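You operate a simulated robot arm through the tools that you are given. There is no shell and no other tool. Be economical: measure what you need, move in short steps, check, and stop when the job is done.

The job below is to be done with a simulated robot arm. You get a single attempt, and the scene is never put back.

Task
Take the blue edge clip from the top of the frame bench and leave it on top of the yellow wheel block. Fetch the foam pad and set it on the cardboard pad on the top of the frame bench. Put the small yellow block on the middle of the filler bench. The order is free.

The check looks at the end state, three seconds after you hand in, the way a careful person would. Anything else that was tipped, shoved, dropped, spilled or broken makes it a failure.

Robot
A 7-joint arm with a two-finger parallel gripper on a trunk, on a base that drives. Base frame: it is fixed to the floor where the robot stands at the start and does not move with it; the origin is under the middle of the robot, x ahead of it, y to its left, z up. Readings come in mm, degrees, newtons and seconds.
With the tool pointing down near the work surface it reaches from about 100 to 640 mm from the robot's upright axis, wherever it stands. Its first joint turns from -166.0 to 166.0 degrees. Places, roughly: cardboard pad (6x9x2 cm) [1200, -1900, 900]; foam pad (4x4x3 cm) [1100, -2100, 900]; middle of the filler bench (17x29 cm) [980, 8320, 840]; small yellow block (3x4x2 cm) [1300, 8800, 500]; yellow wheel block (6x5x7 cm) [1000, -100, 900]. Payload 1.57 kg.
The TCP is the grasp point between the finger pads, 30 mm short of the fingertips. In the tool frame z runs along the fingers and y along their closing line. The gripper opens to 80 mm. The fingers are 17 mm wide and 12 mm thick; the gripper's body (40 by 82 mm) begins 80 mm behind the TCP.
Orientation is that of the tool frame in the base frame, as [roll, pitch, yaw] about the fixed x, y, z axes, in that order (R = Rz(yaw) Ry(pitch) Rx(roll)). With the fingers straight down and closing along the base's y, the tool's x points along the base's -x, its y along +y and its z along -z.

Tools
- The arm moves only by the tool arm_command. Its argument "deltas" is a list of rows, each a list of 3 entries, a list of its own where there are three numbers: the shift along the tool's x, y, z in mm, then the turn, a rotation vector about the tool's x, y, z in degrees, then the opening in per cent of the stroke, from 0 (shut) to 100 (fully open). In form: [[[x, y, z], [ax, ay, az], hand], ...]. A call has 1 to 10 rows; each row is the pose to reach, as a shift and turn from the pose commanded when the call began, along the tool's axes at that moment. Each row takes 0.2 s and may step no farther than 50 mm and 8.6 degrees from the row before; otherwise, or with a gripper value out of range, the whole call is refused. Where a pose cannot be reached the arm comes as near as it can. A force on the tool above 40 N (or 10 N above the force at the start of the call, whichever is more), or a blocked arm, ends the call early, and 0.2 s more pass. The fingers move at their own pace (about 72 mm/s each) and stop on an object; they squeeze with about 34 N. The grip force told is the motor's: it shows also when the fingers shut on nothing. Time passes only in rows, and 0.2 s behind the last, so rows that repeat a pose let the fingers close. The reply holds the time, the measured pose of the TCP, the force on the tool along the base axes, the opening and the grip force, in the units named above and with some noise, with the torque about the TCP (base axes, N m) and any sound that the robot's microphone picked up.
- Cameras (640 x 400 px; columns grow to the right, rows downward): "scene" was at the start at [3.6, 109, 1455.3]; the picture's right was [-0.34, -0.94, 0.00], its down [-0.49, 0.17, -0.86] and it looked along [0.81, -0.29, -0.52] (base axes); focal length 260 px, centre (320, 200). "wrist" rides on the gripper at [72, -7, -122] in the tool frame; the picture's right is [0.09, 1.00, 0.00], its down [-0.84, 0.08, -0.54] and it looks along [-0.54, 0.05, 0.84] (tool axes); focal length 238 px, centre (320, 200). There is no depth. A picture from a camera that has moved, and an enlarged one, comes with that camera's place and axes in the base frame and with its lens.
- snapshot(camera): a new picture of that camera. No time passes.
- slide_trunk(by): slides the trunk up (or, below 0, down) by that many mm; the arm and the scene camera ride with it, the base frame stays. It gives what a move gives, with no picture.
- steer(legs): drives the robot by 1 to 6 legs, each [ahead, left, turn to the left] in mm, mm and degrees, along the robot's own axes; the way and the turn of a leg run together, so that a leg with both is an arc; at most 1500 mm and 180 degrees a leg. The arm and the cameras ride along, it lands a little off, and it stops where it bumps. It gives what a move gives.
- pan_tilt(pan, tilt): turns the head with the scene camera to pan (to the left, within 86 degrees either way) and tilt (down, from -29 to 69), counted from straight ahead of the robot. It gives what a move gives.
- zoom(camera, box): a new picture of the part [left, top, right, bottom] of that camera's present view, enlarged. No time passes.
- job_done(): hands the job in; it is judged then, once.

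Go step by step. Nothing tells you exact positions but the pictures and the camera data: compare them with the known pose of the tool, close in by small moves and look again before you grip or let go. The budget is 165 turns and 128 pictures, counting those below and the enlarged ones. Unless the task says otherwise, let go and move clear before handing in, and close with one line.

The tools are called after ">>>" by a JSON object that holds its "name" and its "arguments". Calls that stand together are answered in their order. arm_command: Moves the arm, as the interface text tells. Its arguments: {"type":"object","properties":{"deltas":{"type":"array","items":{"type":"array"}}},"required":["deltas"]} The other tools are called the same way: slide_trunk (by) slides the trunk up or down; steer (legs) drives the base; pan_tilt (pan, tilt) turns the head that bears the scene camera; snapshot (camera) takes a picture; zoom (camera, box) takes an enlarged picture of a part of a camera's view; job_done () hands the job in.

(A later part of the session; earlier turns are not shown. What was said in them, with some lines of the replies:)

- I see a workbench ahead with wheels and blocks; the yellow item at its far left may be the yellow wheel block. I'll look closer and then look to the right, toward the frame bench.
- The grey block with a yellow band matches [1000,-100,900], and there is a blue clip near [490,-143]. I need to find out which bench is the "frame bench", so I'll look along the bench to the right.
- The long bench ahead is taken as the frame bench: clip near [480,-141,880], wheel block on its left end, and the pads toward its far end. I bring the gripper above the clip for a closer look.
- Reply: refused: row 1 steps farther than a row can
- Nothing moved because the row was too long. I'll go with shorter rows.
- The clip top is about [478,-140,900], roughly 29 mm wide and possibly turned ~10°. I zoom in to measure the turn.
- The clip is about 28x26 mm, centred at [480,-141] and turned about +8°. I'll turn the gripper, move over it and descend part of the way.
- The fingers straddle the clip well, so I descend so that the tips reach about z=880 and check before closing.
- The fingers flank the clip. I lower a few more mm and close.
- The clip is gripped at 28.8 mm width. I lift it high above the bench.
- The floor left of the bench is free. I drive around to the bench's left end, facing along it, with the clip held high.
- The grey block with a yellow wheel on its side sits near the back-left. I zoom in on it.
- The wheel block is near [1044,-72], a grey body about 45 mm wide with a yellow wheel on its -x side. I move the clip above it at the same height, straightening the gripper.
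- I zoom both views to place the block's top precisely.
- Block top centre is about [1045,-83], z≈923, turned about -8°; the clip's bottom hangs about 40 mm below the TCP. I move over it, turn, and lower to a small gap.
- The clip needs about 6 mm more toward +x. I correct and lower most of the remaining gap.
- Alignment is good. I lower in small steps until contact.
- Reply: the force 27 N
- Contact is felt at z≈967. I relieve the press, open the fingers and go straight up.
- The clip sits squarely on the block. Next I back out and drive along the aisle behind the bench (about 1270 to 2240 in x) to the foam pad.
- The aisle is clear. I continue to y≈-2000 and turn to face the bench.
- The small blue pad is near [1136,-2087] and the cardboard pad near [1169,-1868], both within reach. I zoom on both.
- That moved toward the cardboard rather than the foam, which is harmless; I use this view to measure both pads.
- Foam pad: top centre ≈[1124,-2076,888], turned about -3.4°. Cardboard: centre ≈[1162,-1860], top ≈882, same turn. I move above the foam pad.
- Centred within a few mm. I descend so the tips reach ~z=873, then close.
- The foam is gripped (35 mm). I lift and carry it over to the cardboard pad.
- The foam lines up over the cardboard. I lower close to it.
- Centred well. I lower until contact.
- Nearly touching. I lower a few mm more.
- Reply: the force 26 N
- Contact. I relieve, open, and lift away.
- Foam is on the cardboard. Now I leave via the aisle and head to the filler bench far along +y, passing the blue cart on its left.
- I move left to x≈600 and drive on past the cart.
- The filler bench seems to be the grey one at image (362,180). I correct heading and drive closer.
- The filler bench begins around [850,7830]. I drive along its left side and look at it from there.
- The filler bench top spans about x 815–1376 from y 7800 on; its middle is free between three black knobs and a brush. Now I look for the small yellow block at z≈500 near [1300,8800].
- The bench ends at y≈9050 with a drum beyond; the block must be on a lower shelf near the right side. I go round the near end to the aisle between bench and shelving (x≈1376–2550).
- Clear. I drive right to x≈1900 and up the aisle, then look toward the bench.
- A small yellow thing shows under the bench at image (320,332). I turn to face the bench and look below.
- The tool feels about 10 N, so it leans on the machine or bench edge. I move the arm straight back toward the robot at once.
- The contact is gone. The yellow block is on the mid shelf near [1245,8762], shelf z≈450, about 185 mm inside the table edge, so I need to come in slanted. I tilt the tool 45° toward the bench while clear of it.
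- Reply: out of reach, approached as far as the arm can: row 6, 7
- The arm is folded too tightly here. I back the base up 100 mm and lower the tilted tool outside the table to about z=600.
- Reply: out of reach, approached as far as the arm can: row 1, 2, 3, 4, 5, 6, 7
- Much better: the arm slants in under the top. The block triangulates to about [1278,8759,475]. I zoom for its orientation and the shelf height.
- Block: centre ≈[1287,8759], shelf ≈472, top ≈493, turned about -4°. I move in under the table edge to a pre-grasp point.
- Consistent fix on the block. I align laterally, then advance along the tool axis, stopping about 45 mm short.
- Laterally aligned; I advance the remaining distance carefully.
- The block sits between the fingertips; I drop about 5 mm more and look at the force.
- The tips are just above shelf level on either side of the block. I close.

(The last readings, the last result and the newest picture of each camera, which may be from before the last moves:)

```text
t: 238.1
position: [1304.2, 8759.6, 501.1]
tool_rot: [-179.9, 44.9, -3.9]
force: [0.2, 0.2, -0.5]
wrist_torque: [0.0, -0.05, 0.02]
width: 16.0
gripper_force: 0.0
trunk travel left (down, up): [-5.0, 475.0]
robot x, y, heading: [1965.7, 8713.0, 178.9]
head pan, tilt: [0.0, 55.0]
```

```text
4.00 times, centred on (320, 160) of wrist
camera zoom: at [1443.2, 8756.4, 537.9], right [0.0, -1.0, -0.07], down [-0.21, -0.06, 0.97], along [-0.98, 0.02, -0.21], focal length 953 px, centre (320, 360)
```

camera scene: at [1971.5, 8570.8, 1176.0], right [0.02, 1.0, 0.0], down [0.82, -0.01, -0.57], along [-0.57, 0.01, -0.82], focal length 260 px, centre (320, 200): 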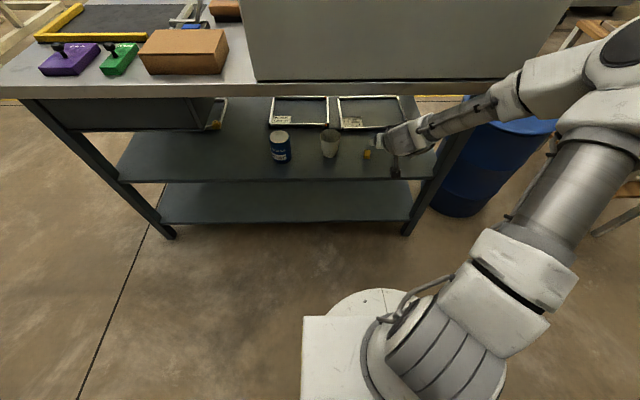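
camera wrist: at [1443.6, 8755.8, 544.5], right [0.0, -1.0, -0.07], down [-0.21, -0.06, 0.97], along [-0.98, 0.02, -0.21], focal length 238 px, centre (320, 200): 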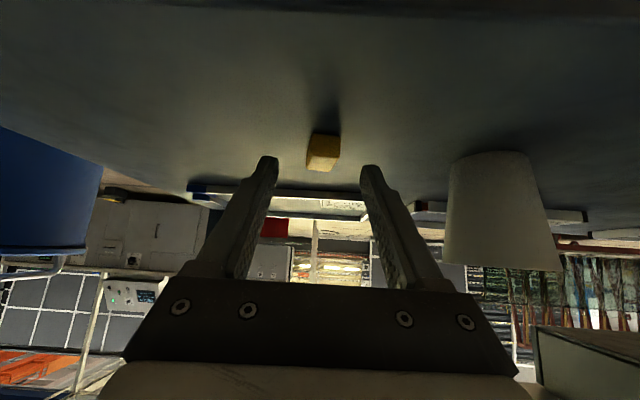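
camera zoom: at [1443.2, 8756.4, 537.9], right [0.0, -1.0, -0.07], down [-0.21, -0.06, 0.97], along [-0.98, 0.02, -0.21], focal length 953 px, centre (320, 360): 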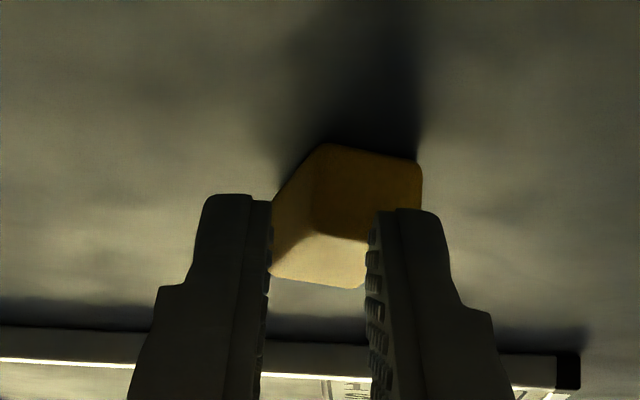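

The opening target of 20 % was too wide for a firm hold, so I command it shut.

>>> {"name": "arm_command", "arguments": {"deltas": [[[0, 0, 0], [0, 0, 0], 8], [[0, 0, 0], [0, 0, 0], 0], [[0, 0, 0], [0, 0, 0], 0]]}}

>>> {"name": "zoom", "arguments": {"camera": "wrist", "box": [240, 110, 400, 210]}}

```text
t: 238.9
position: [1306.1, 8759.6, 501.1]
tool_rot: [180.0, 45.1, -4.0]
force: [0.3, -0.1, 0.0]
wrist_torque: [0.01, 0.01, 0.01]
width: 0.1
gripper_force: 21.6
trunk travel left (down, up): [-5.0, 475.0]
robot x, y, heading: [1966.4, 8711.7, 179.2]
head pan, tilt: [0.0, 55.0]
```

```text
4.00 times, centred on (320, 160) of wrist
camera zoom: at [1443.2, 8756.4, 537.9], right [0.0, -1.0, -0.07], down [-0.21, -0.06, 0.97], along [-0.98, 0.02, -0.21], focal length 953 px, centre (320, 360)
```

zoom: 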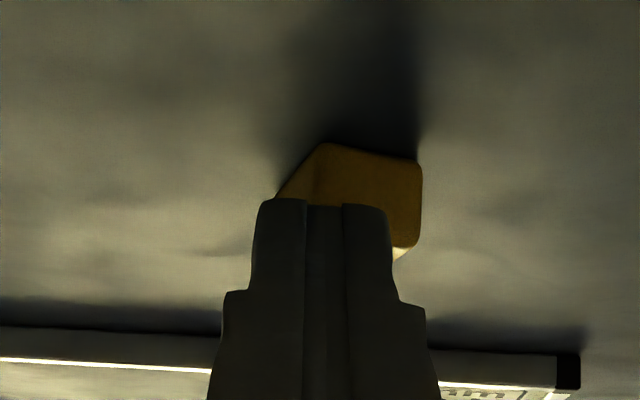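

The fingers closed just above the block: the shelf is lower (≈457) than I thought, and the block was turned a little. I back off, open and look again.

>>> {"name": "arm_command", "arguments": {"deltas": [[[0, 0, -20], [0, 0, 0], 0], [[0, 0, -45], [0, 0, 0], 40], [[0, 0, -45], [0, 0, 0], 70], [[0, 0, -45], [0, 0, 0], 70]]}}

>>> {"name": "zoom", "arguments": {"camera": "wrist", "box": [240, 80, 400, 180]}}

>>> {"name": "zoom", "arguments": {"camera": "scene", "box": [310, 90, 470, 190]}}

```text
t: 239.9
position: [1338.0, 8756.4, 532.4]
tool_rot: [-180.0, 45.0, -3.9]
force: [0.4, -0.1, -0.3]
wrist_torque: [0.02, -0.01, 0.01]
width: 55.9
gripper_force: 0.0
trunk travel left (down, up): [-5.0, 475.0]
robot x, y, heading: [1966.6, 8707.4, 179.2]
head pan, tilt: [0.0, 55.0]
```

```text
4.00 times, centred on (320, 130) of wrist
camera zoom: at [1475.9, 8753.9, 569.6], right [0.0, -1.0, -0.07], down [-0.21, -0.06, 0.97], along [-0.98, 0.02, -0.21], focal length 953 px, centre (320, 480)
```

zoom: 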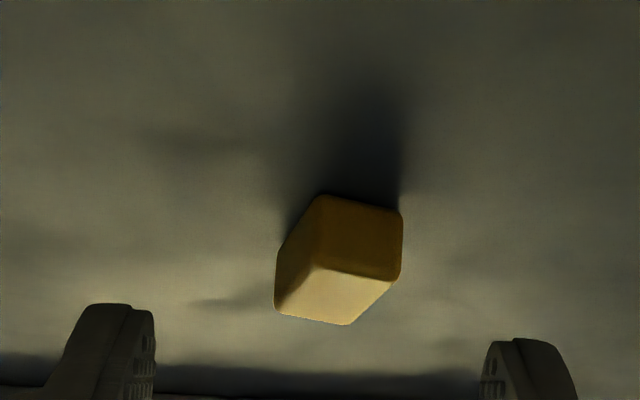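

```text
4.00 times, centred on (390, 140) of scene
camera zoom: at [1971.3, 8570.8, 1176.0], right [0.02, 1.0, 0.0], down [0.82, -0.01, -0.57], along [-0.57, 0.01, -0.82], focal length 1042 px, centre (40, 440)
```

zoom: 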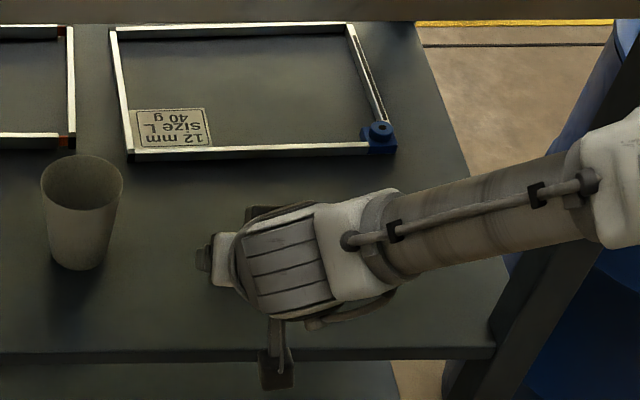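

Using two wrist views, the block's footprint is about 20x29 mm centred [1262,8758], shelf ≈461, turned about -17°; I had stopped in front of it. I turn the tool to match and line up for a second approach.

>>> {"name": "arm_command", "arguments": {"deltas": [[[-8, 8, 5], [4.6, 0, 4.6], 60], [[-16, 16, 13], [9.2, 0, 9.2], 60]]}}

>>> {"name": "snapshot", "arguments": {"camera": "wrist"}}

>>> {"name": "zoom", "arguments": {"camera": "wrist", "box": [240, 80, 400, 180]}}

```text
t: 240.5
position: [1314.4, 8742.7, 535.5]
tool_rot: [180.0, 45.0, -17.0]
force: [0.3, 0.2, 0.3]
wrist_torque: [0.0, -0.02, 0.0]
width: 48.1
gripper_force: 0.0
trunk travel left (down, up): [-5.0, 475.0]
robot x, y, heading: [1967.9, 8713.5, 179.2]
head pan, tilt: [0.0, 55.0]
```

```text
47 pictures are left
camera wrist: at [1448.2, 8708.2, 571.3], right [-0.23, -0.97, -0.07], down [-0.22, -0.01, 0.97], along [-0.95, 0.24, -0.21], focal length 238 px, centre (320, 200)
```

wrist: 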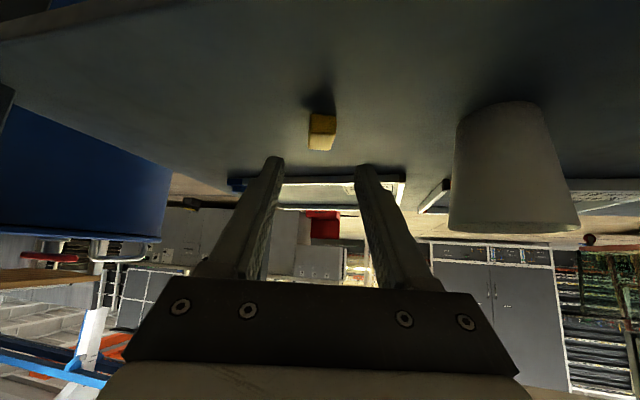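

```text
4.00 times, centred on (320, 130) of wrist
camera zoom: at [1448.2, 8708.2, 571.3], right [-0.23, -0.97, -0.07], down [-0.22, -0.01, 0.97], along [-0.95, 0.24, -0.21], focal length 953 px, centre (320, 480)
```

zoom: 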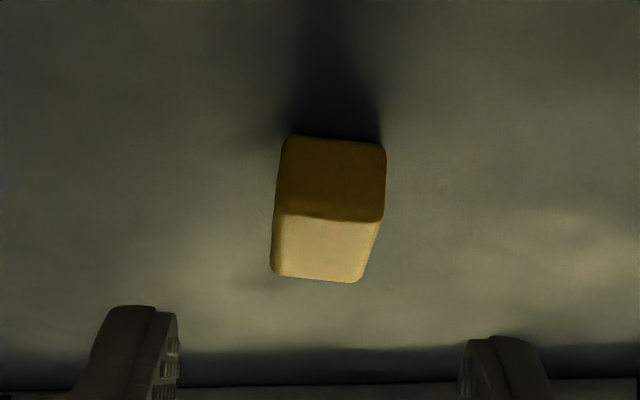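

Now the block is square to the gripper and centred. I advance the 59 mm.

>>> {"name": "arm_command", "arguments": {"deltas": [[[1, 0, 20], [0, 0, 0], 60], [[2, 0, 40], [0, 0, 0], 60], [[2, 0, 50], [0, 0, 0], 60], [[2, 0, 55], [0, 0, 0], 60], [[2, 0, 59], [0, 0, 0], 60]]}}

>>> {"name": "zoom", "arguments": {"camera": "wrist", "box": [240, 110, 400, 210]}}

```text
t: 241.7
position: [1278.3, 8756.3, 491.3]
tool_rot: [-179.9, 45.0, -16.9]
force: [0.7, 0.3, 0.1]
wrist_torque: [0.0, -0.02, -0.01]
width: 47.8
gripper_force: 0.1
trunk travel left (down, up): [-5.0, 475.0]
robot x, y, heading: [1967.3, 8712.4, 179.1]
head pan, tilt: [0.0, 55.0]
```

```text
4.00 times, centred on (320, 160) of wrist
camera zoom: at [1412.0, 8721.4, 527.4], right [-0.23, -0.97, -0.07], down [-0.22, -0.01, 0.97], along [-0.95, 0.24, -0.21], focal length 953 px, centre (320, 360)
```

zoom: 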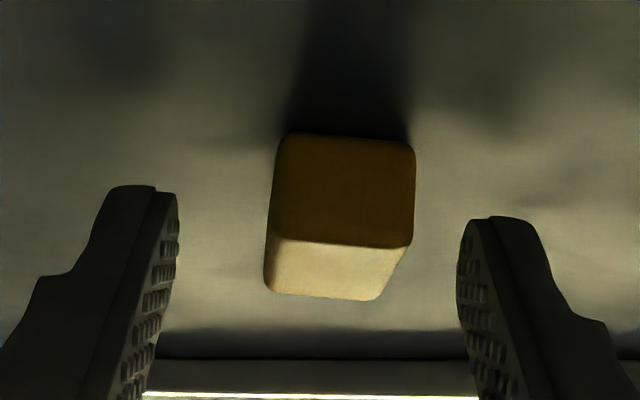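

Now the fingers straddle the block at depth. I close fully.

>>> {"name": "arm_command", "arguments": {"deltas": [[[0, 0, 0], [0, 0, 0], 30], [[0, 0, 0], [0, 0, 0], 5], [[0, 0, 0], [0, 0, 0], 5], [[0, 0, 0], [0, 0, 0], 5]]}}

>>> {"name": "zoom", "arguments": {"camera": "wrist", "box": [240, 110, 400, 210]}}

```text
t: 242.7
position: [1277.5, 8754.7, 490.0]
tool_rot: [179.9, 44.9, -16.9]
force: [0.4, -0.3, 0.2]
wrist_torque: [-0.01, -0.02, 0.04]
width: 20.6
gripper_force: 33.7
trunk travel left (down, up): [-5.0, 475.0]
robot x, y, heading: [1965.7, 8709.1, 179.3]
head pan, tilt: [0.0, 55.0]
```

```text
4.00 times, centred on (320, 160) of wrist
camera zoom: at [1412.0, 8721.5, 527.5], right [-0.23, -0.97, -0.07], down [-0.22, -0.01, 0.97], along [-0.95, 0.24, -0.21], focal length 953 px, centre (320, 360)
```

zoom: 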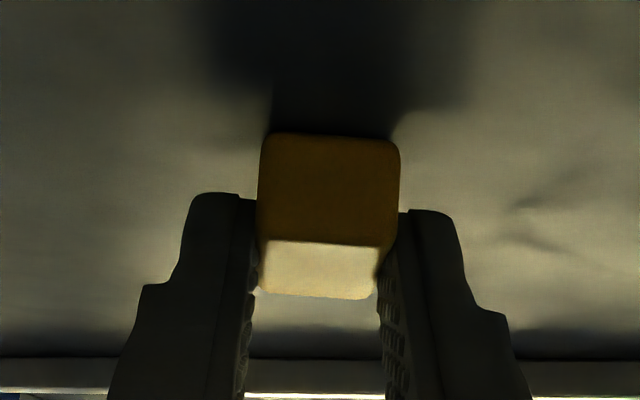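

The block is gripped (20.6 mm, 34 N). I lift it off the shelf and draw it straight out.

>>> {"name": "arm_command", "arguments": {"deltas": [[[-7, 0, -7], [0, 0, 0], 5], [[-21, 0, -21], [0, 0, 0], 5], [[-35, 0, -35], [0, 0, 0], 5], [[-8, -12, -62], [0, 0, 0], 5], [[19, -23, -89], [0, 0, 0], 5], [[46, -35, -116], [0, 0, 0], 5], [[73, -46, -143], [0, 0, 0], 5], [[100, -58, -170], [0, 0, 0], 5], [[120, -67, -190], [0, 0, 0], 5]]}}

>>> {"name": "snapshot", "arguments": {"camera": "wrist"}}

>>> {"name": "snapshot", "arguments": {"camera": "scene"}}

```text
t: 244.7
position: [1507.9, 8758.1, 540.8]
tool_rot: [180.0, 45.0, -17.1]
force: [0.2, 0.1, 0.2]
wrist_torque: [0.03, -0.01, 0.0]
width: 20.1
gripper_force: 34.0
trunk travel left (down, up): [-5.0, 475.0]
robot x, y, heading: [1969.1, 8716.1, 179.0]
head pan, tilt: [0.0, 55.0]
```

```text
43 pictures are left
camera wrist: at [1641.5, 8723.3, 577.2], right [-0.23, -0.97, -0.06], down [-0.22, -0.01, 0.97], along [-0.95, 0.24, -0.21], focal length 238 px, centre (320, 200)
```

wrist: 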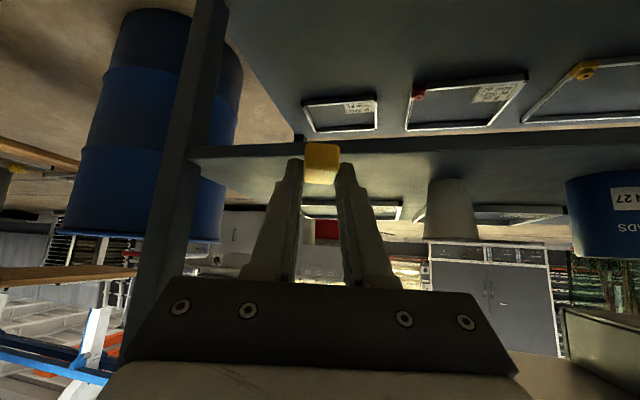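

```text
42 pictures are left
camera scene: at [1971.3, 8570.8, 1176.0], right [0.02, 1.0, 0.0], down [0.82, -0.01, -0.57], along [-0.57, 0.01, -0.82], focal length 260 px, centre (320, 200)
```

scene: 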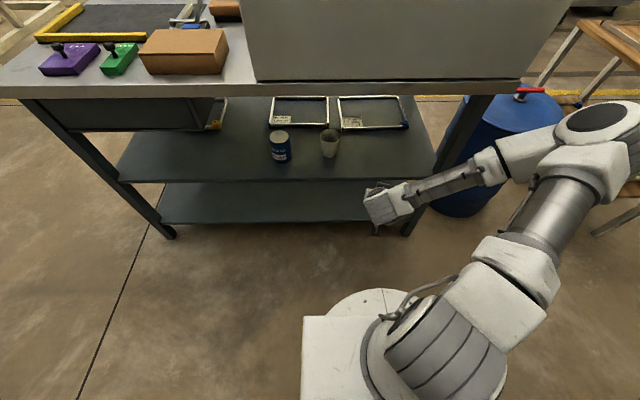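

Block is securely held. I back off, raise the trunk so the block clears the table, and drive round the near end to the left side of the filler bench.

>>> {"name": "steer", "arguments": {"legs": [[-130, 0, 0]]}}

>>> {"name": "slide_trunk", "arguments": {"by": 460}}

>>> {"name": "steer", "arguments": {"legs": [[0, 0, 91], [1450, 0, 0], [0, -1000, 0], [0, -730, 0], [0, 0, 90]]}}

>>> {"name": "pan_tilt", "arguments": {"pan": 30, "tilt": 35}}

>>> {"name": "snapshot", "arguments": {"camera": "scene"}}

```text
t: 246.2
position: [1632.1, 8754.2, 540.1]
tool_rot: [179.9, 45.0, -16.7]
force: [-0.3, -0.6, -0.3]
wrist_torque: [-0.03, 0.02, -0.03]
width: 20.1
gripper_force: 33.8
trunk travel left (down, up): [-5.0, 475.0]
robot x, y, heading: [2095.2, 8711.5, 179.4]
head pan, tilt: [0.0, 55.0]
```

```text
refused: 460 is not a number from -400 to 400
```

```text
t: 248.5
position: [1652.6, 8562.2, 540.1]
tool_rot: [-179.9, 45.0, 7.2]
force: [-0.4, -0.8, 0.0]
wrist_torque: [0.01, 0.01, -0.02]
width: 20.2
gripper_force: 33.8
trunk travel left (down, up): [-5.0, 475.0]
robot x, y, heading: [2092.4, 8710.6, -156.8]
head pan, tilt: [0.0, 55.0]
stopped in leg 1: the robot was blocked; the commanded pose is now the measured one
```

```text
t: 249.5
position: [1654.1, 8564.2, 539.1]
tool_rot: [180.0, 44.9, 7.3]
force: [-1.0, -1.0, -0.3]
wrist_torque: [0.0, 0.0, 0.01]
width: 20.3
gripper_force: 34.1
trunk travel left (down, up): [-5.0, 475.0]
robot x, y, heading: [2092.0, 8708.9, -157.0]
head pan, tilt: [30.0, 35.0]
```

```text
41 pictures are left
camera scene: at [2164.7, 8541.4, 1204.3], right [-0.8, 0.6, 0.0], down [0.35, 0.46, -0.82], along [-0.49, -0.66, -0.58], focal length 260 px, centre (320, 200)
```

scene: 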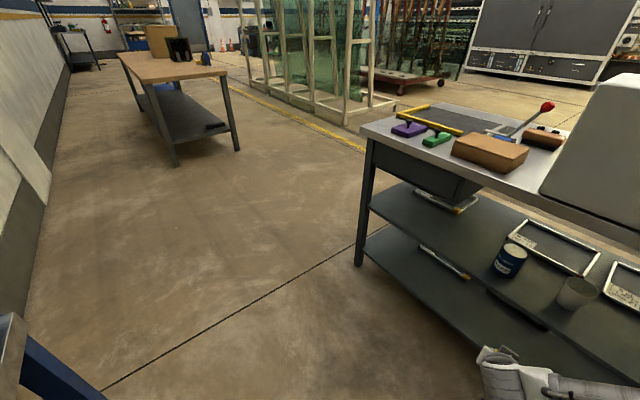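

The turn was blocked, probably by the base's rear meeting the shelving, and no force shows on the arm. I raise the trunk by 400, then slide diagonally away from the shelving past the bench end.

>>> {"name": "slide_trunk", "arguments": {"by": 400}}

>>> {"name": "pan_tilt", "arguments": {"pan": 85, "tilt": 50}}

>>> {"name": "snapshot", "arguments": {"camera": "scene"}}

```text
t: 253.5
position: [1652.1, 8563.7, 681.0]
tool_rot: [-179.9, 44.9, 7.2]
force: [0.6, -0.9, 0.3]
wrist_torque: [0.0, 0.02, -0.01]
width: 20.2
gripper_force: 34.0
trunk travel left (down, up): [-146.0, 334.0]
robot x, y, heading: [2093.5, 8711.3, -156.8]
head pan, tilt: [30.0, 35.0]
stopped: the arm was blocked; the commanded pose is now the measured one
```

```text
t: 254.7
position: [1653.1, 8563.4, 679.5]
tool_rot: [-179.9, 44.9, 7.2]
force: [0.1, 0.1, -0.2]
wrist_torque: [-0.01, 0.01, 0.01]
width: 20.3
gripper_force: 34.0
trunk travel left (down, up): [-146.0, 334.0]
robot x, y, heading: [2093.0, 8707.7, -156.5]
head pan, tilt: [85.0, 50.0]
```

```text
40 pictures are left
camera scene: at [2241.6, 8538.0, 1323.0], right [-0.95, -0.31, 0.0], down [-0.24, 0.73, -0.64], along [0.2, -0.61, -0.77], focal length 260 px, centre (320, 200)
```

scene: 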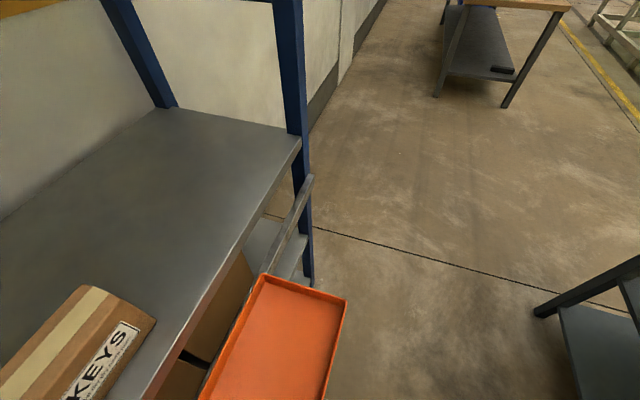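

The trunk's rise was blocked too. I look on the robot's right side, where the elbow is, to see what touches.

>>> {"name": "pan_tilt", "arguments": {"pan": -40, "tilt": 45}}

>>> {"name": "snapshot", "arguments": {"camera": "scene"}}

>>> {"name": "pan_tilt", "arguments": {"pan": -86, "tilt": 40}}

>>> {"name": "snapshot", "arguments": {"camera": "scene"}}

```text
t: 256.8
position: [1652.6, 8563.7, 679.0]
tool_rot: [-179.9, 44.9, 7.3]
force: [-0.3, 0.4, -1.3]
wrist_torque: [0.0, 0.0, -0.01]
width: 20.3
gripper_force: 34.1
trunk travel left (down, up): [-146.0, 334.0]
robot x, y, heading: [2092.1, 8711.5, -156.8]
head pan, tilt: [-40.0, 45.0]
```

```text
39 pictures are left
camera scene: at [2139.7, 8634.6, 1329.8], right [0.29, 0.96, 0.0], down [0.68, -0.2, -0.71], along [-0.68, 0.2, -0.71], focal length 260 px, centre (320, 200)
```

scene: 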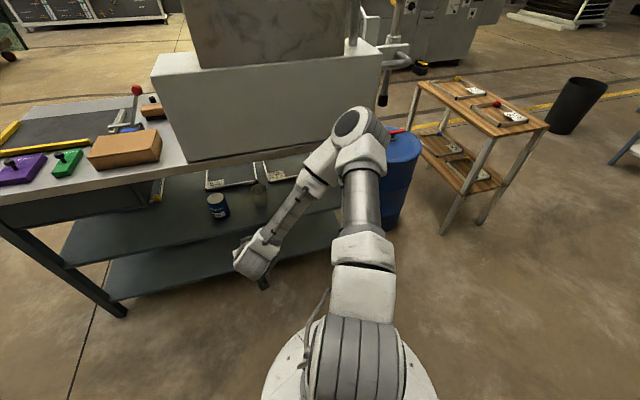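

```text
t: 257.9
position: [1653.0, 8562.4, 680.7]
tool_rot: [-179.9, 44.9, 7.2]
force: [-0.1, -0.4, 0.3]
wrist_torque: [-0.03, 0.0, 0.0]
width: 20.4
gripper_force: 33.9
trunk travel left (down, up): [-146.0, 334.0]
robot x, y, heading: [2090.6, 8707.0, -157.0]
head pan, tilt: [-85.9, 40.0]
```

```text
38 pictures are left
camera scene: at [2178.6, 8686.7, 1337.2], right [0.89, 0.46, 0.0], down [0.3, -0.57, -0.77], along [-0.35, 0.68, -0.64], focal length 260 px, centre (320, 200)
```

scene: 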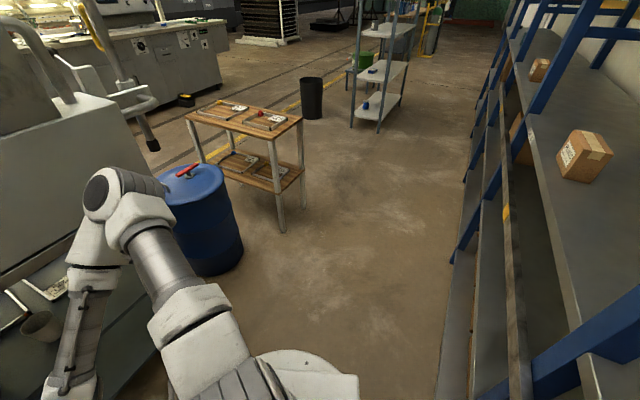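

The elbow is forward beside the machine and table corner, so that is what touched. I lower slightly, turn back, reverse clear, and check.

>>> {"name": "slide_trunk", "arguments": {"by": -30}}

>>> {"name": "steer", "arguments": {"legs": [[0, 0, -20], [-130, 0, 0]]}}

>>> {"name": "pan_tilt", "arguments": {"pan": -30, "tilt": 40}}

>>> {"name": "snapshot", "arguments": {"camera": "scene"}}

```text
t: 258.7
position: [1653.2, 8564.9, 647.2]
tool_rot: [179.9, 44.5, 7.1]
force: [-4.0, 1.8, -4.3]
wrist_torque: [-0.11, 0.05, 0.1]
width: 20.5
gripper_force: 33.4
trunk travel left (down, up): [-116.0, 364.0]
robot x, y, heading: [2092.8, 8710.5, -156.6]
head pan, tilt: [-85.9, 40.0]
```

```text
t: 261.0
position: [1650.9, 8724.5, 651.4]
tool_rot: [-179.9, 45.0, -12.8]
force: [0.5, -0.5, 0.5]
wrist_torque: [-0.02, -0.03, 0.04]
width: 20.3
gripper_force: 34.0
trunk travel left (down, up): [-116.0, 364.0]
robot x, y, heading: [2111.1, 8714.0, -176.8]
head pan, tilt: [-85.9, 40.0]
stopped in leg 2: the robot was blocked; the commanded pose is now the measured one
```

```text
t: 262.2
position: [1651.6, 8724.7, 652.7]
tool_rot: [-180.0, 44.9, -12.8]
force: [0.0, 0.5, -0.2]
wrist_torque: [0.01, -0.03, -0.04]
width: 20.4
gripper_force: 33.4
trunk travel left (down, up): [-116.0, 364.0]
robot x, y, heading: [2110.7, 8710.9, -177.0]
head pan, tilt: [-30.0, 40.0]
```

```text
37 pictures are left
camera scene: at [2123.2, 8613.8, 1307.7], right [0.45, 0.89, 0.0], down [0.57, -0.29, -0.77], along [-0.68, 0.35, -0.64], focal length 260 px, centre (320, 200)
```

scene: 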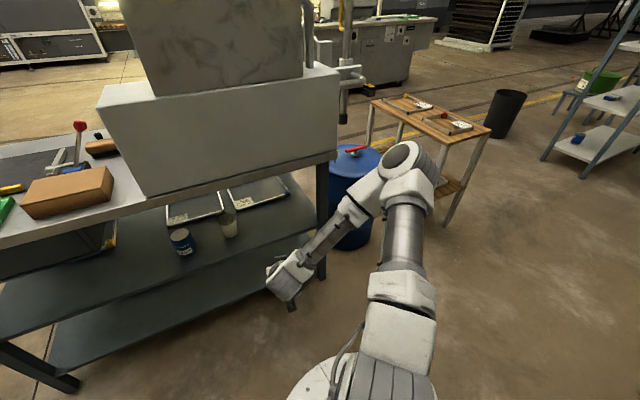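

The base rear (or shoulder) is right against the shelving; the block is still held. I go forward away from it, slide sideways past the bench end, and only then raise and turn.

>>> {"name": "steer", "arguments": {"legs": [[130, 0, -3], [0, 1150, 0]]}}

>>> {"name": "slide_trunk", "arguments": {"by": 340}}

>>> {"name": "pan_tilt", "arguments": {"pan": -80, "tilt": 30}}

>>> {"name": "snapshot", "arguments": {"camera": "scene"}}

```text
t: 272.4
position: [1545.5, 7557.7, 651.9]
tool_rot: [-180.0, 45.0, -14.2]
force: [-1.2, -0.1, -0.2]
wrist_torque: [0.01, 0.01, -0.01]
width: 20.2
gripper_force: 33.5
trunk travel left (down, up): [-116.0, 364.0]
robot x, y, heading: [2009.8, 7535.0, -178.2]
head pan, tilt: [-30.0, 40.0]
```

```text
t: 275.7
position: [1544.8, 7559.2, 990.8]
tool_rot: [180.0, 45.0, -14.1]
force: [-0.2, 0.8, 0.1]
wrist_torque: [0.01, 0.01, 0.0]
width: 20.2
gripper_force: 33.7
trunk travel left (down, up): [-456.0, 24.0]
robot x, y, heading: [2009.0, 7536.6, -178.1]
head pan, tilt: [-30.0, 40.0]
```

```text
t: 276.9
position: [1545.2, 7558.2, 991.4]
tool_rot: [-180.0, 44.9, -14.2]
force: [-0.3, 0.4, -0.2]
wrist_torque: [0.0, -0.01, 0.03]
width: 20.3
gripper_force: 33.5
trunk travel left (down, up): [-456.0, 24.0]
robot x, y, heading: [2006.0, 7531.4, -178.0]
head pan, tilt: [-80.0, 30.0]
```

```text
36 pictures are left
camera scene: at [2071.1, 7484.7, 1663.0], right [0.98, 0.21, 0.0], down [0.1, -0.49, -0.87], along [-0.18, 0.85, -0.5], focal length 260 px, centre (320, 200)
```

scene: 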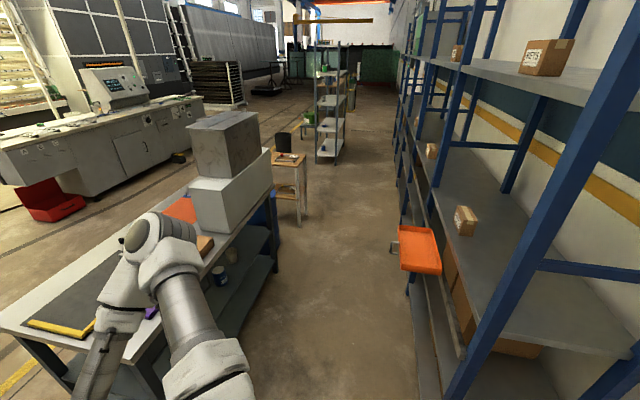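

All clear here, and the orange tray hangs on its bracket as at the start. I turn, slide across the bench's near end to the left side, and face +x.

>>> {"name": "steer", "arguments": {"legs": [[0, 0, 88], [0, -1000, 0], [0, -620, 0], [0, 0, 90]]}}

>>> {"name": "pan_tilt", "arguments": {"pan": 30, "tilt": 40}}

>>> {"name": "snapshot", "arguments": {"camera": "scene"}}

>>> {"name": "snapshot", "arguments": {"camera": "wrist"}}

```text
t: 286.1
position: [1491.8, 7068.3, 991.5]
tool_rot: [-180.0, 45.1, 73.8]
force: [-0.4, -0.1, 0.6]
wrist_torque: [-0.01, -0.03, -0.04]
width: 20.3
gripper_force: 33.8
trunk travel left (down, up): [-456.0, 24.0]
robot x, y, heading: [1529.8, 7527.7, -90.0]
head pan, tilt: [-80.0, 30.0]
stopped in leg 2: the robot was blocked; the commanded pose is now the measured one
```

```text
t: 288.0
position: [1491.3, 7066.5, 991.2]
tool_rot: [-179.9, 45.0, 73.9]
force: [0.3, -0.5, -0.7]
wrist_torque: [-0.01, -0.01, 0.0]
width: 20.2
gripper_force: 34.0
trunk travel left (down, up): [-456.0, 24.0]
robot x, y, heading: [1534.5, 7524.1, -90.2]
head pan, tilt: [30.0, 40.0]
```

```text
35 pictures are left
camera scene: at [1713.4, 7532.8, 1647.7], right [-0.87, -0.5, 0.0], down [-0.32, 0.56, -0.77], along [0.38, -0.66, -0.64], focal length 260 px, centre (320, 200)
```

scene: 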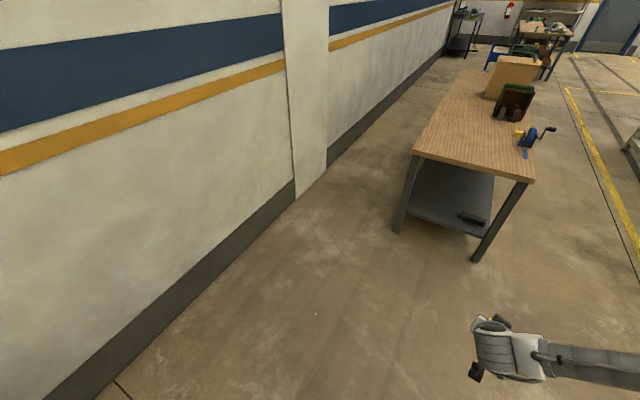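

```text
34 pictures are left
camera wrist: at [1524.8, 7200.2, 1028.2], right [0.97, -0.21, -0.07], down [0.02, -0.22, 0.97], along [-0.22, -0.95, -0.21], focal length 238 px, centre (320, 200)
```

wrist: 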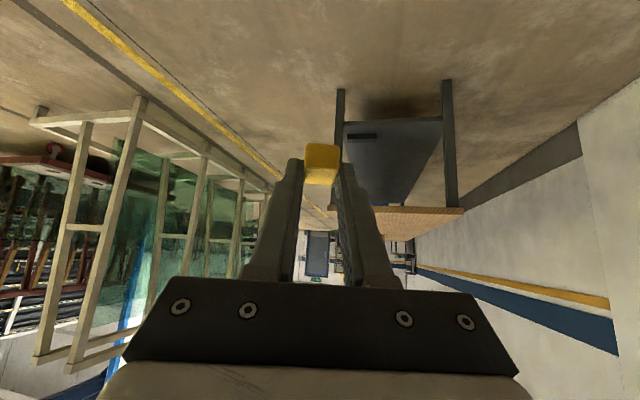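

The base grazed the bench end since I was too close to it (y≈7525). I move away in -y by 300 first, then cross.

>>> {"name": "steer", "arguments": {"legs": [[30, 60, 0], [330, 0, 0], [0, -1200, 0], [0, 0, 90]]}}

>>> {"name": "pan_tilt", "arguments": {"pan": 30, "tilt": 35}}

>>> {"name": "snapshot", "arguments": {"camera": "scene"}}

```text
t: 305.3
position: [883.3, 7138.6, 992.0]
tool_rot: [-179.9, 45.1, 166.1]
force: [0.3, 0.3, -0.6]
wrist_torque: [-0.01, -0.01, 0.0]
width: 20.5
gripper_force: 33.7
trunk travel left (down, up): [-456.0, 24.0]
robot x, y, heading: [421.8, 7161.0, 2.1]
head pan, tilt: [30.0, 40.0]
```

```text
t: 306.0
position: [884.7, 7139.1, 991.3]
tool_rot: [-179.9, 45.0, 166.1]
force: [0.5, 0.2, 0.3]
wrist_torque: [-0.01, -0.01, 0.01]
width: 20.5
gripper_force: 33.8
trunk travel left (down, up): [-456.0, 24.0]
robot x, y, heading: [423.7, 7160.5, 2.0]
head pan, tilt: [30.0, 35.0]
```

```text
33 pictures are left
camera scene: at [412.0, 7344.7, 1655.2], right [0.53, -0.85, 0.0], down [-0.49, -0.31, -0.82], along [0.69, 0.44, -0.57], focal length 260 px, centre (320, 200)
```

scene: 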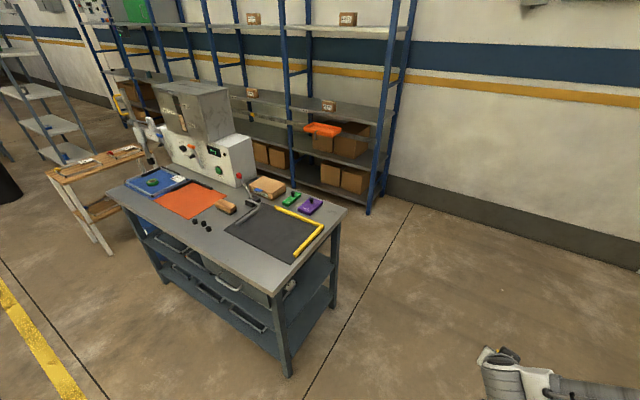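

The bench and everything on it look in order. I slide along the left side to y≈8340.

>>> {"name": "steer", "arguments": {"legs": [[-60, 0, -2], [0, 1180, 0]]}}

>>> {"name": "pan_tilt", "arguments": {"pan": -15, "tilt": 50}}

>>> {"name": "snapshot", "arguments": {"camera": "scene"}}

>>> {"name": "snapshot", "arguments": {"camera": "wrist"}}

```text
t: 315.7
position: [820.7, 8294.3, 990.8]
tool_rot: [-179.9, 45.1, 163.8]
force: [-0.6, 0.2, -1.1]
wrist_torque: [-0.01, -0.03, -0.04]
width: 20.2
gripper_force: 34.4
trunk travel left (down, up): [-456.0, 24.0]
robot x, y, heading: [358.3, 8332.1, 0.2]
head pan, tilt: [30.0, 35.0]
```

```text
t: 316.8
position: [820.7, 8293.8, 991.4]
tool_rot: [-180.0, 45.0, 163.9]
force: [0.0, 1.5, 0.6]
wrist_torque: [-0.03, 0.01, 0.0]
width: 20.3
gripper_force: 33.2
trunk travel left (down, up): [-456.0, 24.0]
robot x, y, heading: [360.5, 8336.0, -0.1]
head pan, tilt: [-15.0, 50.0]
```

```text
32 pictures are left
camera scene: at [354.2, 8454.3, 1633.6], right [-0.26, -0.97, 0.0], down [-0.74, 0.2, -0.64], along [0.62, -0.17, -0.77], focal length 260 px, centre (320, 200)
```

scene: 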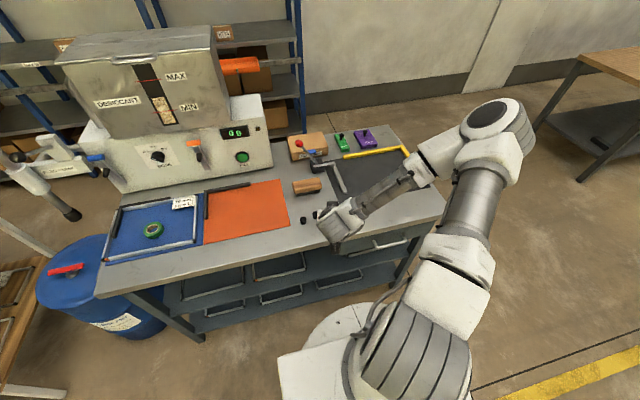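

```text
31 pictures are left
camera wrist: at [687.9, 8325.6, 1028.3], right [0.22, 0.97, -0.07], down [0.22, 0.02, 0.97], along [0.95, -0.22, -0.21], focal length 238 px, centre (320, 200)
```

wrist: 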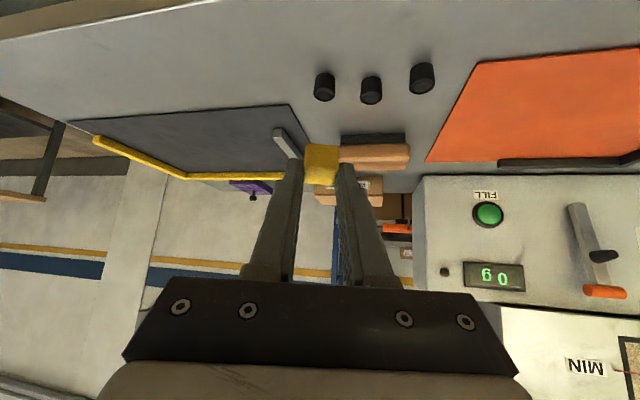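

The middle spot [980,8320] is free between the knobs (x≈910) and the brush (x≈1038). I bring the block above it at a safe height.

>>> {"name": "arm_command", "arguments": {"deltas": [[[-20, 17, 27], [0, 0, 0], 5], [[-38, 34, 56], [0, 0, 0], 5], [[-52, 52, 92], [0, 0, 0], 5], [[-54, 69, 120], [0, 0, 0], 5], [[-52, 69, 138], [0, 0, 0], 5]]}}

>>> {"name": "snapshot", "arguments": {"camera": "wrist"}}

>>> {"name": "snapshot", "arguments": {"camera": "scene"}}

```text
t: 318.0
position: [970.9, 8323.9, 930.0]
tool_rot: [-179.9, 45.1, 163.8]
force: [-0.1, 0.1, 0.1]
wrist_torque: [-0.01, 0.02, -0.03]
width: 20.4
gripper_force: 33.8
trunk travel left (down, up): [-456.0, 24.0]
robot x, y, heading: [363.5, 8332.6, -0.0]
head pan, tilt: [-15.0, 50.0]
```

```text
30 pictures are left
camera wrist: at [837.8, 8354.2, 967.1], right [0.22, 0.97, -0.07], down [0.22, 0.02, 0.97], along [0.95, -0.22, -0.21], focal length 238 px, centre (320, 200)
```

wrist: 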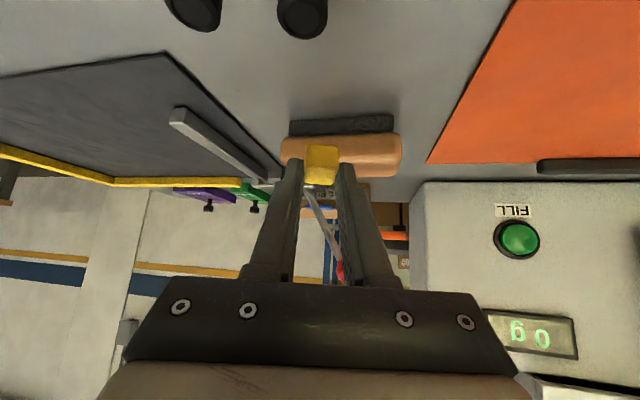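

```text
29 pictures are left
camera scene: at [354.3, 8454.3, 1633.6], right [-0.26, -0.97, 0.0], down [-0.74, 0.2, -0.64], along [0.62, -0.17, -0.77], focal length 260 px, centre (320, 200)
```

scene: 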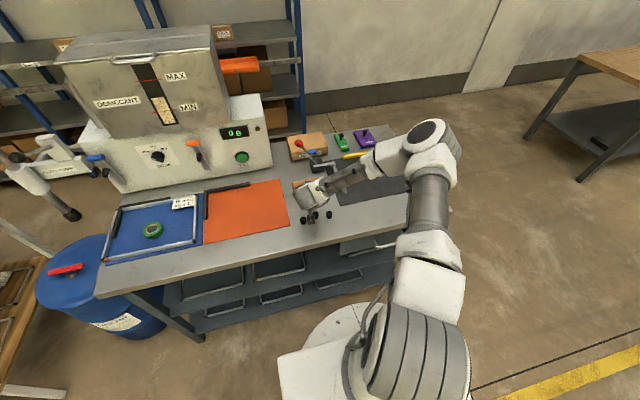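

The spot under the block is free. I lower straight down in steps toward the surface.

>>> {"name": "arm_command", "arguments": {"deltas": [[[14, 0, 14], [0, 0, 0], 5], [[28, 0, 28], [0, 0, 0], 5], [[32, 0, 32], [0, 0, 0], 5]]}}

>>> {"name": "zoom", "arguments": {"camera": "wrist", "box": [220, 70, 420, 195]}}

>>> {"name": "zoom", "arguments": {"camera": "scene", "box": [270, 160, 370, 240]}}

```text
t: 318.8
position: [968.6, 8322.1, 883.3]
tool_rot: [-179.8, 45.0, 164.0]
force: [-0.6, 0.4, -1.1]
wrist_torque: [0.01, 0.01, -0.02]
width: 20.3
gripper_force: 33.8
trunk travel left (down, up): [-456.0, 24.0]
robot x, y, heading: [360.0, 8330.3, -0.2]
head pan, tilt: [-15.0, 50.0]
```

```text
3.20 times, centred on (320, 132) of wrist
camera zoom: at [835.7, 8353.3, 921.0], right [0.22, 0.97, -0.07], down [0.22, 0.02, 0.97], along [0.95, -0.22, -0.21], focal length 763 px, centre (320, 416)
```

zoom: 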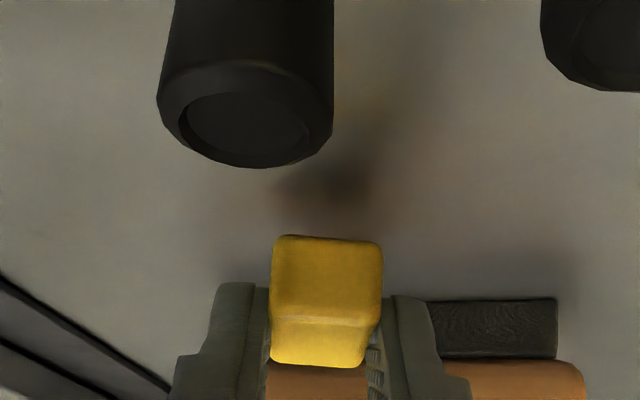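

```text
5.00 times, centred on (320, 200) of scene
camera zoom: at [354.2, 8454.4, 1633.5], right [-0.26, -0.97, 0.0], down [-0.74, 0.2, -0.64], along [0.62, -0.17, -0.77], focal length 1302 px, centre (320, 200)
```

zoom: 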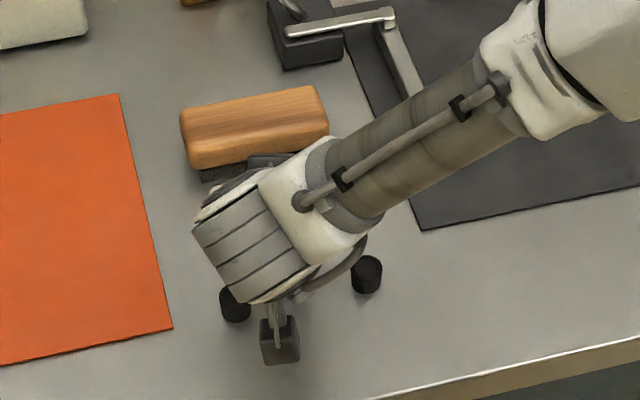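

Clear of the knobs, with roughly 10 mm to go. I lower slowly until contact.

>>> {"name": "arm_command", "arguments": {"deltas": [[[3, 0, 3], [0, 0, 0], 5], [[4.5, 0, 4.5], [0, 0, 0], 5], [[6, 0, 6], [0, 0, 0], 5], [[7, 0, 7], [0, 0, 0], 5], [[8, 0, 8], [0, 0, 0], 5], [[9, 0, 9], [0, 0, 0], 5], [[10, 0, 10], [0, 0, 0], 5]]}}

>>> {"name": "zoom", "arguments": {"camera": "wrist", "box": [220, 70, 420, 195]}}

```text
t: 320.4
position: [968.1, 8323.6, 871.3]
tool_rot: [-179.9, 45.1, 163.9]
force: [0.2, -0.7, -0.5]
wrist_torque: [0.03, 0.03, -0.02]
width: 20.2
gripper_force: 33.9
trunk travel left (down, up): [-456.0, 24.0]
robot x, y, heading: [363.8, 8332.1, 0.0]
head pan, tilt: [-15.0, 50.0]
```

```text
3.20 times, centred on (320, 132) of wrist
camera zoom: at [836.3, 8354.0, 908.5], right [0.21, 0.97, -0.07], down [0.22, 0.02, 0.97], along [0.95, -0.22, -0.21], focal length 763 px, centre (320, 416)
```

zoom: 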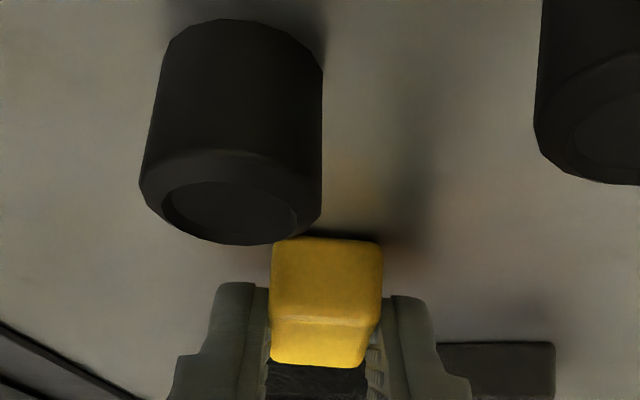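

No contact yet; a few more mm.

>>> {"name": "arm_command", "arguments": {"deltas": [[[1, 0, 1], [0, 0, 0], 5], [[2, 0, 2], [0, 0, 0], 5], [[3, 0, 3], [0, 0, 0], 5], [[4, 0, 4], [0, 0, 0], 5], [[5, 0, 5], [0, 0, 0], 5], [[6, 0, 6], [0, 0, 0], 5]]}}

>>> {"name": "zoom", "arguments": {"camera": "wrist", "box": [220, 70, 420, 195]}}

```text
t: 321.9
position: [972.3, 8322.2, 866.9]
tool_rot: [-179.9, 45.8, 163.8]
force: [-3.4, 0.6, 12.9]
wrist_torque: [-0.02, -0.03, -0.02]
width: 20.2
gripper_force: 34.3
trunk travel left (down, up): [-456.0, 24.0]
robot x, y, heading: [357.4, 8329.6, 0.3]
head pan, tilt: [-15.0, 50.0]
stopped in row 6: the force on the tool passed its limit at 42 N (the readings are from after the stop); the commanded pose is now the measured one
```

```text
3.20 times, centred on (320, 132) of wrist
camera zoom: at [839.6, 8354.3, 901.9], right [0.22, 0.97, -0.07], down [0.21, 0.02, 0.98], along [0.95, -0.23, -0.2], focal length 763 px, centre (320, 416)
```

zoom: 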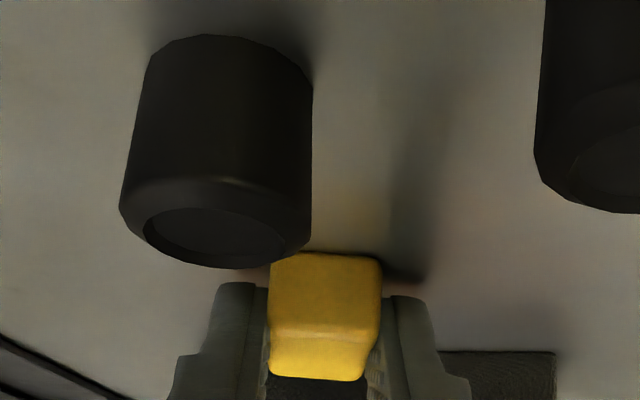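

Contact made. I ease off 2 mm, open modestly, then rise straight up.

>>> {"name": "arm_command", "arguments": {"deltas": [[[-1.5, 0, -1.5], [0, 0, 0], 5], [[-1.5, 0, -1.5], [0, 0, 0], 48], [[-1.5, 0, -1.5], [0, 0, 0], 48], [[-1.5, 0, -1.5], [0, 0, 0], 48], [[-10, 0, -10], [0, 0, 0], 48], [[-35, 0, -35], [0, 0, 0], 48], [[-60, 0, -60], [0, 0, 0], 48], [[-75, 0, -95], [0, 0, 0], 48]]}}

>>> {"name": "snapshot", "arguments": {"camera": "wrist"}}

>>> {"name": "zoom", "arguments": {"camera": "scene", "box": [250, 150, 410, 250]}}

```text
t: 323.7
position: [957.7, 8328.0, 985.4]
tool_rot: [-179.9, 45.4, 163.9]
force: [1.2, -0.5, -0.4]
wrist_torque: [-0.01, -0.02, 0.0]
width: 38.6
gripper_force: 0.0
trunk travel left (down, up): [-456.0, 24.0]
robot x, y, heading: [361.5, 8335.6, -0.2]
head pan, tilt: [-15.0, 50.0]
```

```text
24 pictures are left
camera wrist: at [823.9, 8360.6, 1020.5], right [0.22, 0.97, -0.07], down [0.22, 0.02, 0.98], along [0.95, -0.23, -0.21], focal length 238 px, centre (320, 200)
```

wrist: 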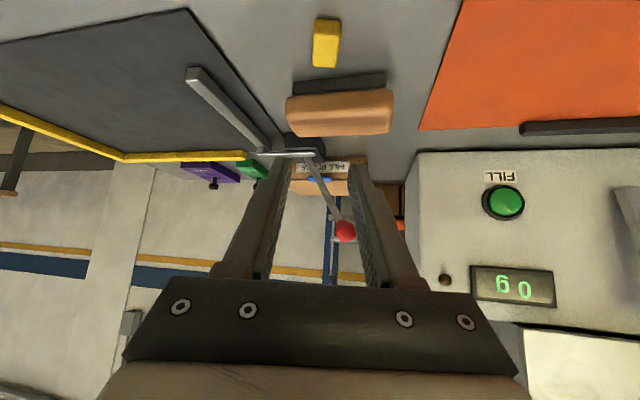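

```text
4.00 times, centred on (330, 200) of scene
camera zoom: at [354.0, 8454.3, 1633.5], right [-0.26, -0.97, 0.0], down [-0.74, 0.2, -0.64], along [0.62, -0.17, -0.77], focal length 1042 px, centre (280, 200)
```

zoom: 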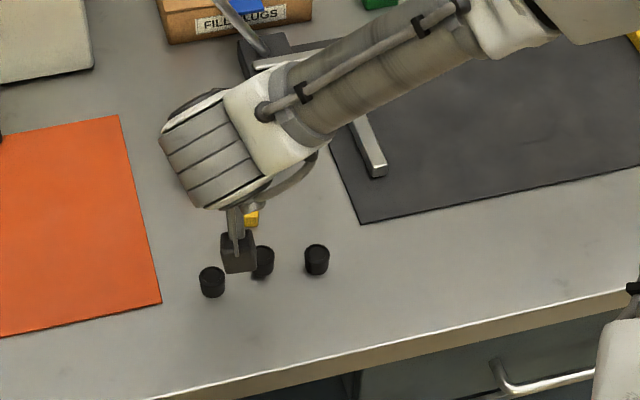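

The block stands on the middle of the bench and the knobs are upright. I withdraw the arm and base and take a final look.

>>> {"name": "arm_command", "arguments": {"deltas": [[[0, 0, -40], [0, 0, 0], 48], [[0, 0, -80], [0, 0, 0], 48], [[30, 0, -110], [0, 0, 0], 48]]}}

>>> {"name": "steer", "arguments": {"legs": [[-250, 0, 0]]}}

>>> {"name": "pan_tilt", "arguments": {"pan": -10, "tilt": 40}}

>>> {"name": "snapshot", "arguments": {"camera": "scene"}}

>>> {"name": "zoom", "arguments": {"camera": "scene", "box": [240, 130, 400, 230]}}

```text
t: 324.5
position: [861.8, 8356.9, 1037.5]
tool_rot: [-179.9, 45.5, 163.8]
force: [-0.3, -0.6, 0.4]
wrist_torque: [0.05, -0.02, -0.02]
width: 38.3
gripper_force: 0.0
trunk travel left (down, up): [-456.0, 24.0]
robot x, y, heading: [357.9, 8335.4, 0.1]
head pan, tilt: [-15.0, 50.0]
```

```text
t: 326.8
position: [613.1, 8354.4, 1038.6]
tool_rot: [-179.9, 45.6, 163.5]
force: [-0.3, -0.1, 0.4]
wrist_torque: [0.01, 0.0, 0.0]
width: 38.5
gripper_force: 0.0
trunk travel left (down, up): [-456.0, 24.0]
robot x, y, heading: [110.9, 8334.0, -0.3]
head pan, tilt: [-15.0, 50.0]
```

```text
t: 327.5
position: [613.3, 8354.2, 1038.1]
tool_rot: [-179.9, 45.5, 163.5]
force: [0.3, -0.2, -0.4]
wrist_torque: [0.01, -0.04, 0.03]
width: 38.1
gripper_force: 0.1
trunk travel left (down, up): [-456.0, 24.0]
robot x, y, heading: [110.2, 8339.8, -0.6]
head pan, tilt: [-10.0, 40.0]
```

```text
22 pictures are left
camera scene: at [115.6, 8460.3, 1647.7], right [-0.18, -0.98, 0.0], down [-0.63, 0.12, -0.77], along [0.75, -0.14, -0.64], focal length 260 px, centre (320, 200)
```

scene: 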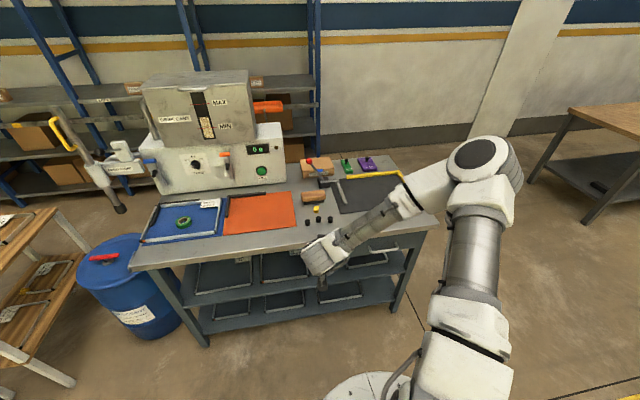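

```text
4.00 times, centred on (320, 180) of scene
camera zoom: at [115.6, 8460.3, 1647.7], right [-0.18, -0.98, 0.0], down [-0.63, 0.12, -0.77], along [0.75, -0.14, -0.64], focal length 1042 px, centre (320, 280)
```

zoom: 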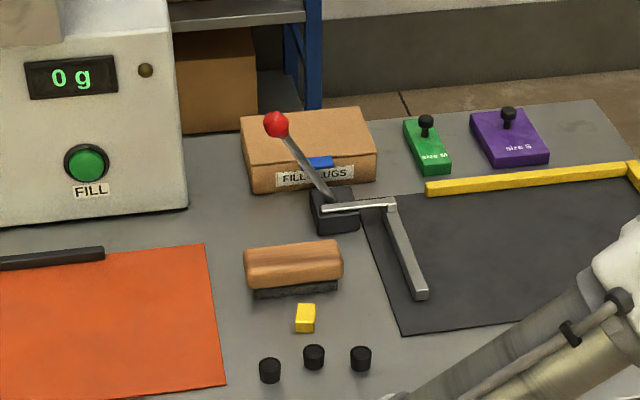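

The small yellow block sits on the middle of the filler bench, with the knobs, brush and machine in place. The clip and the foam pad were checked after release, so I hand in.

>>> {"name": "job_done", "arguments": {}}

```text
The job is handed in.
```

The blue clip is on top of the yellow wheel block, the foam pad is on the cardboard pad, and the small yellow block is on the middle of the filler bench. On the way, the robot was stopped by contact a few times near the filler bench and the shelving, and it pushed the small block slightly before gripping it. In the later pictures nothing else looked tipped or moved.
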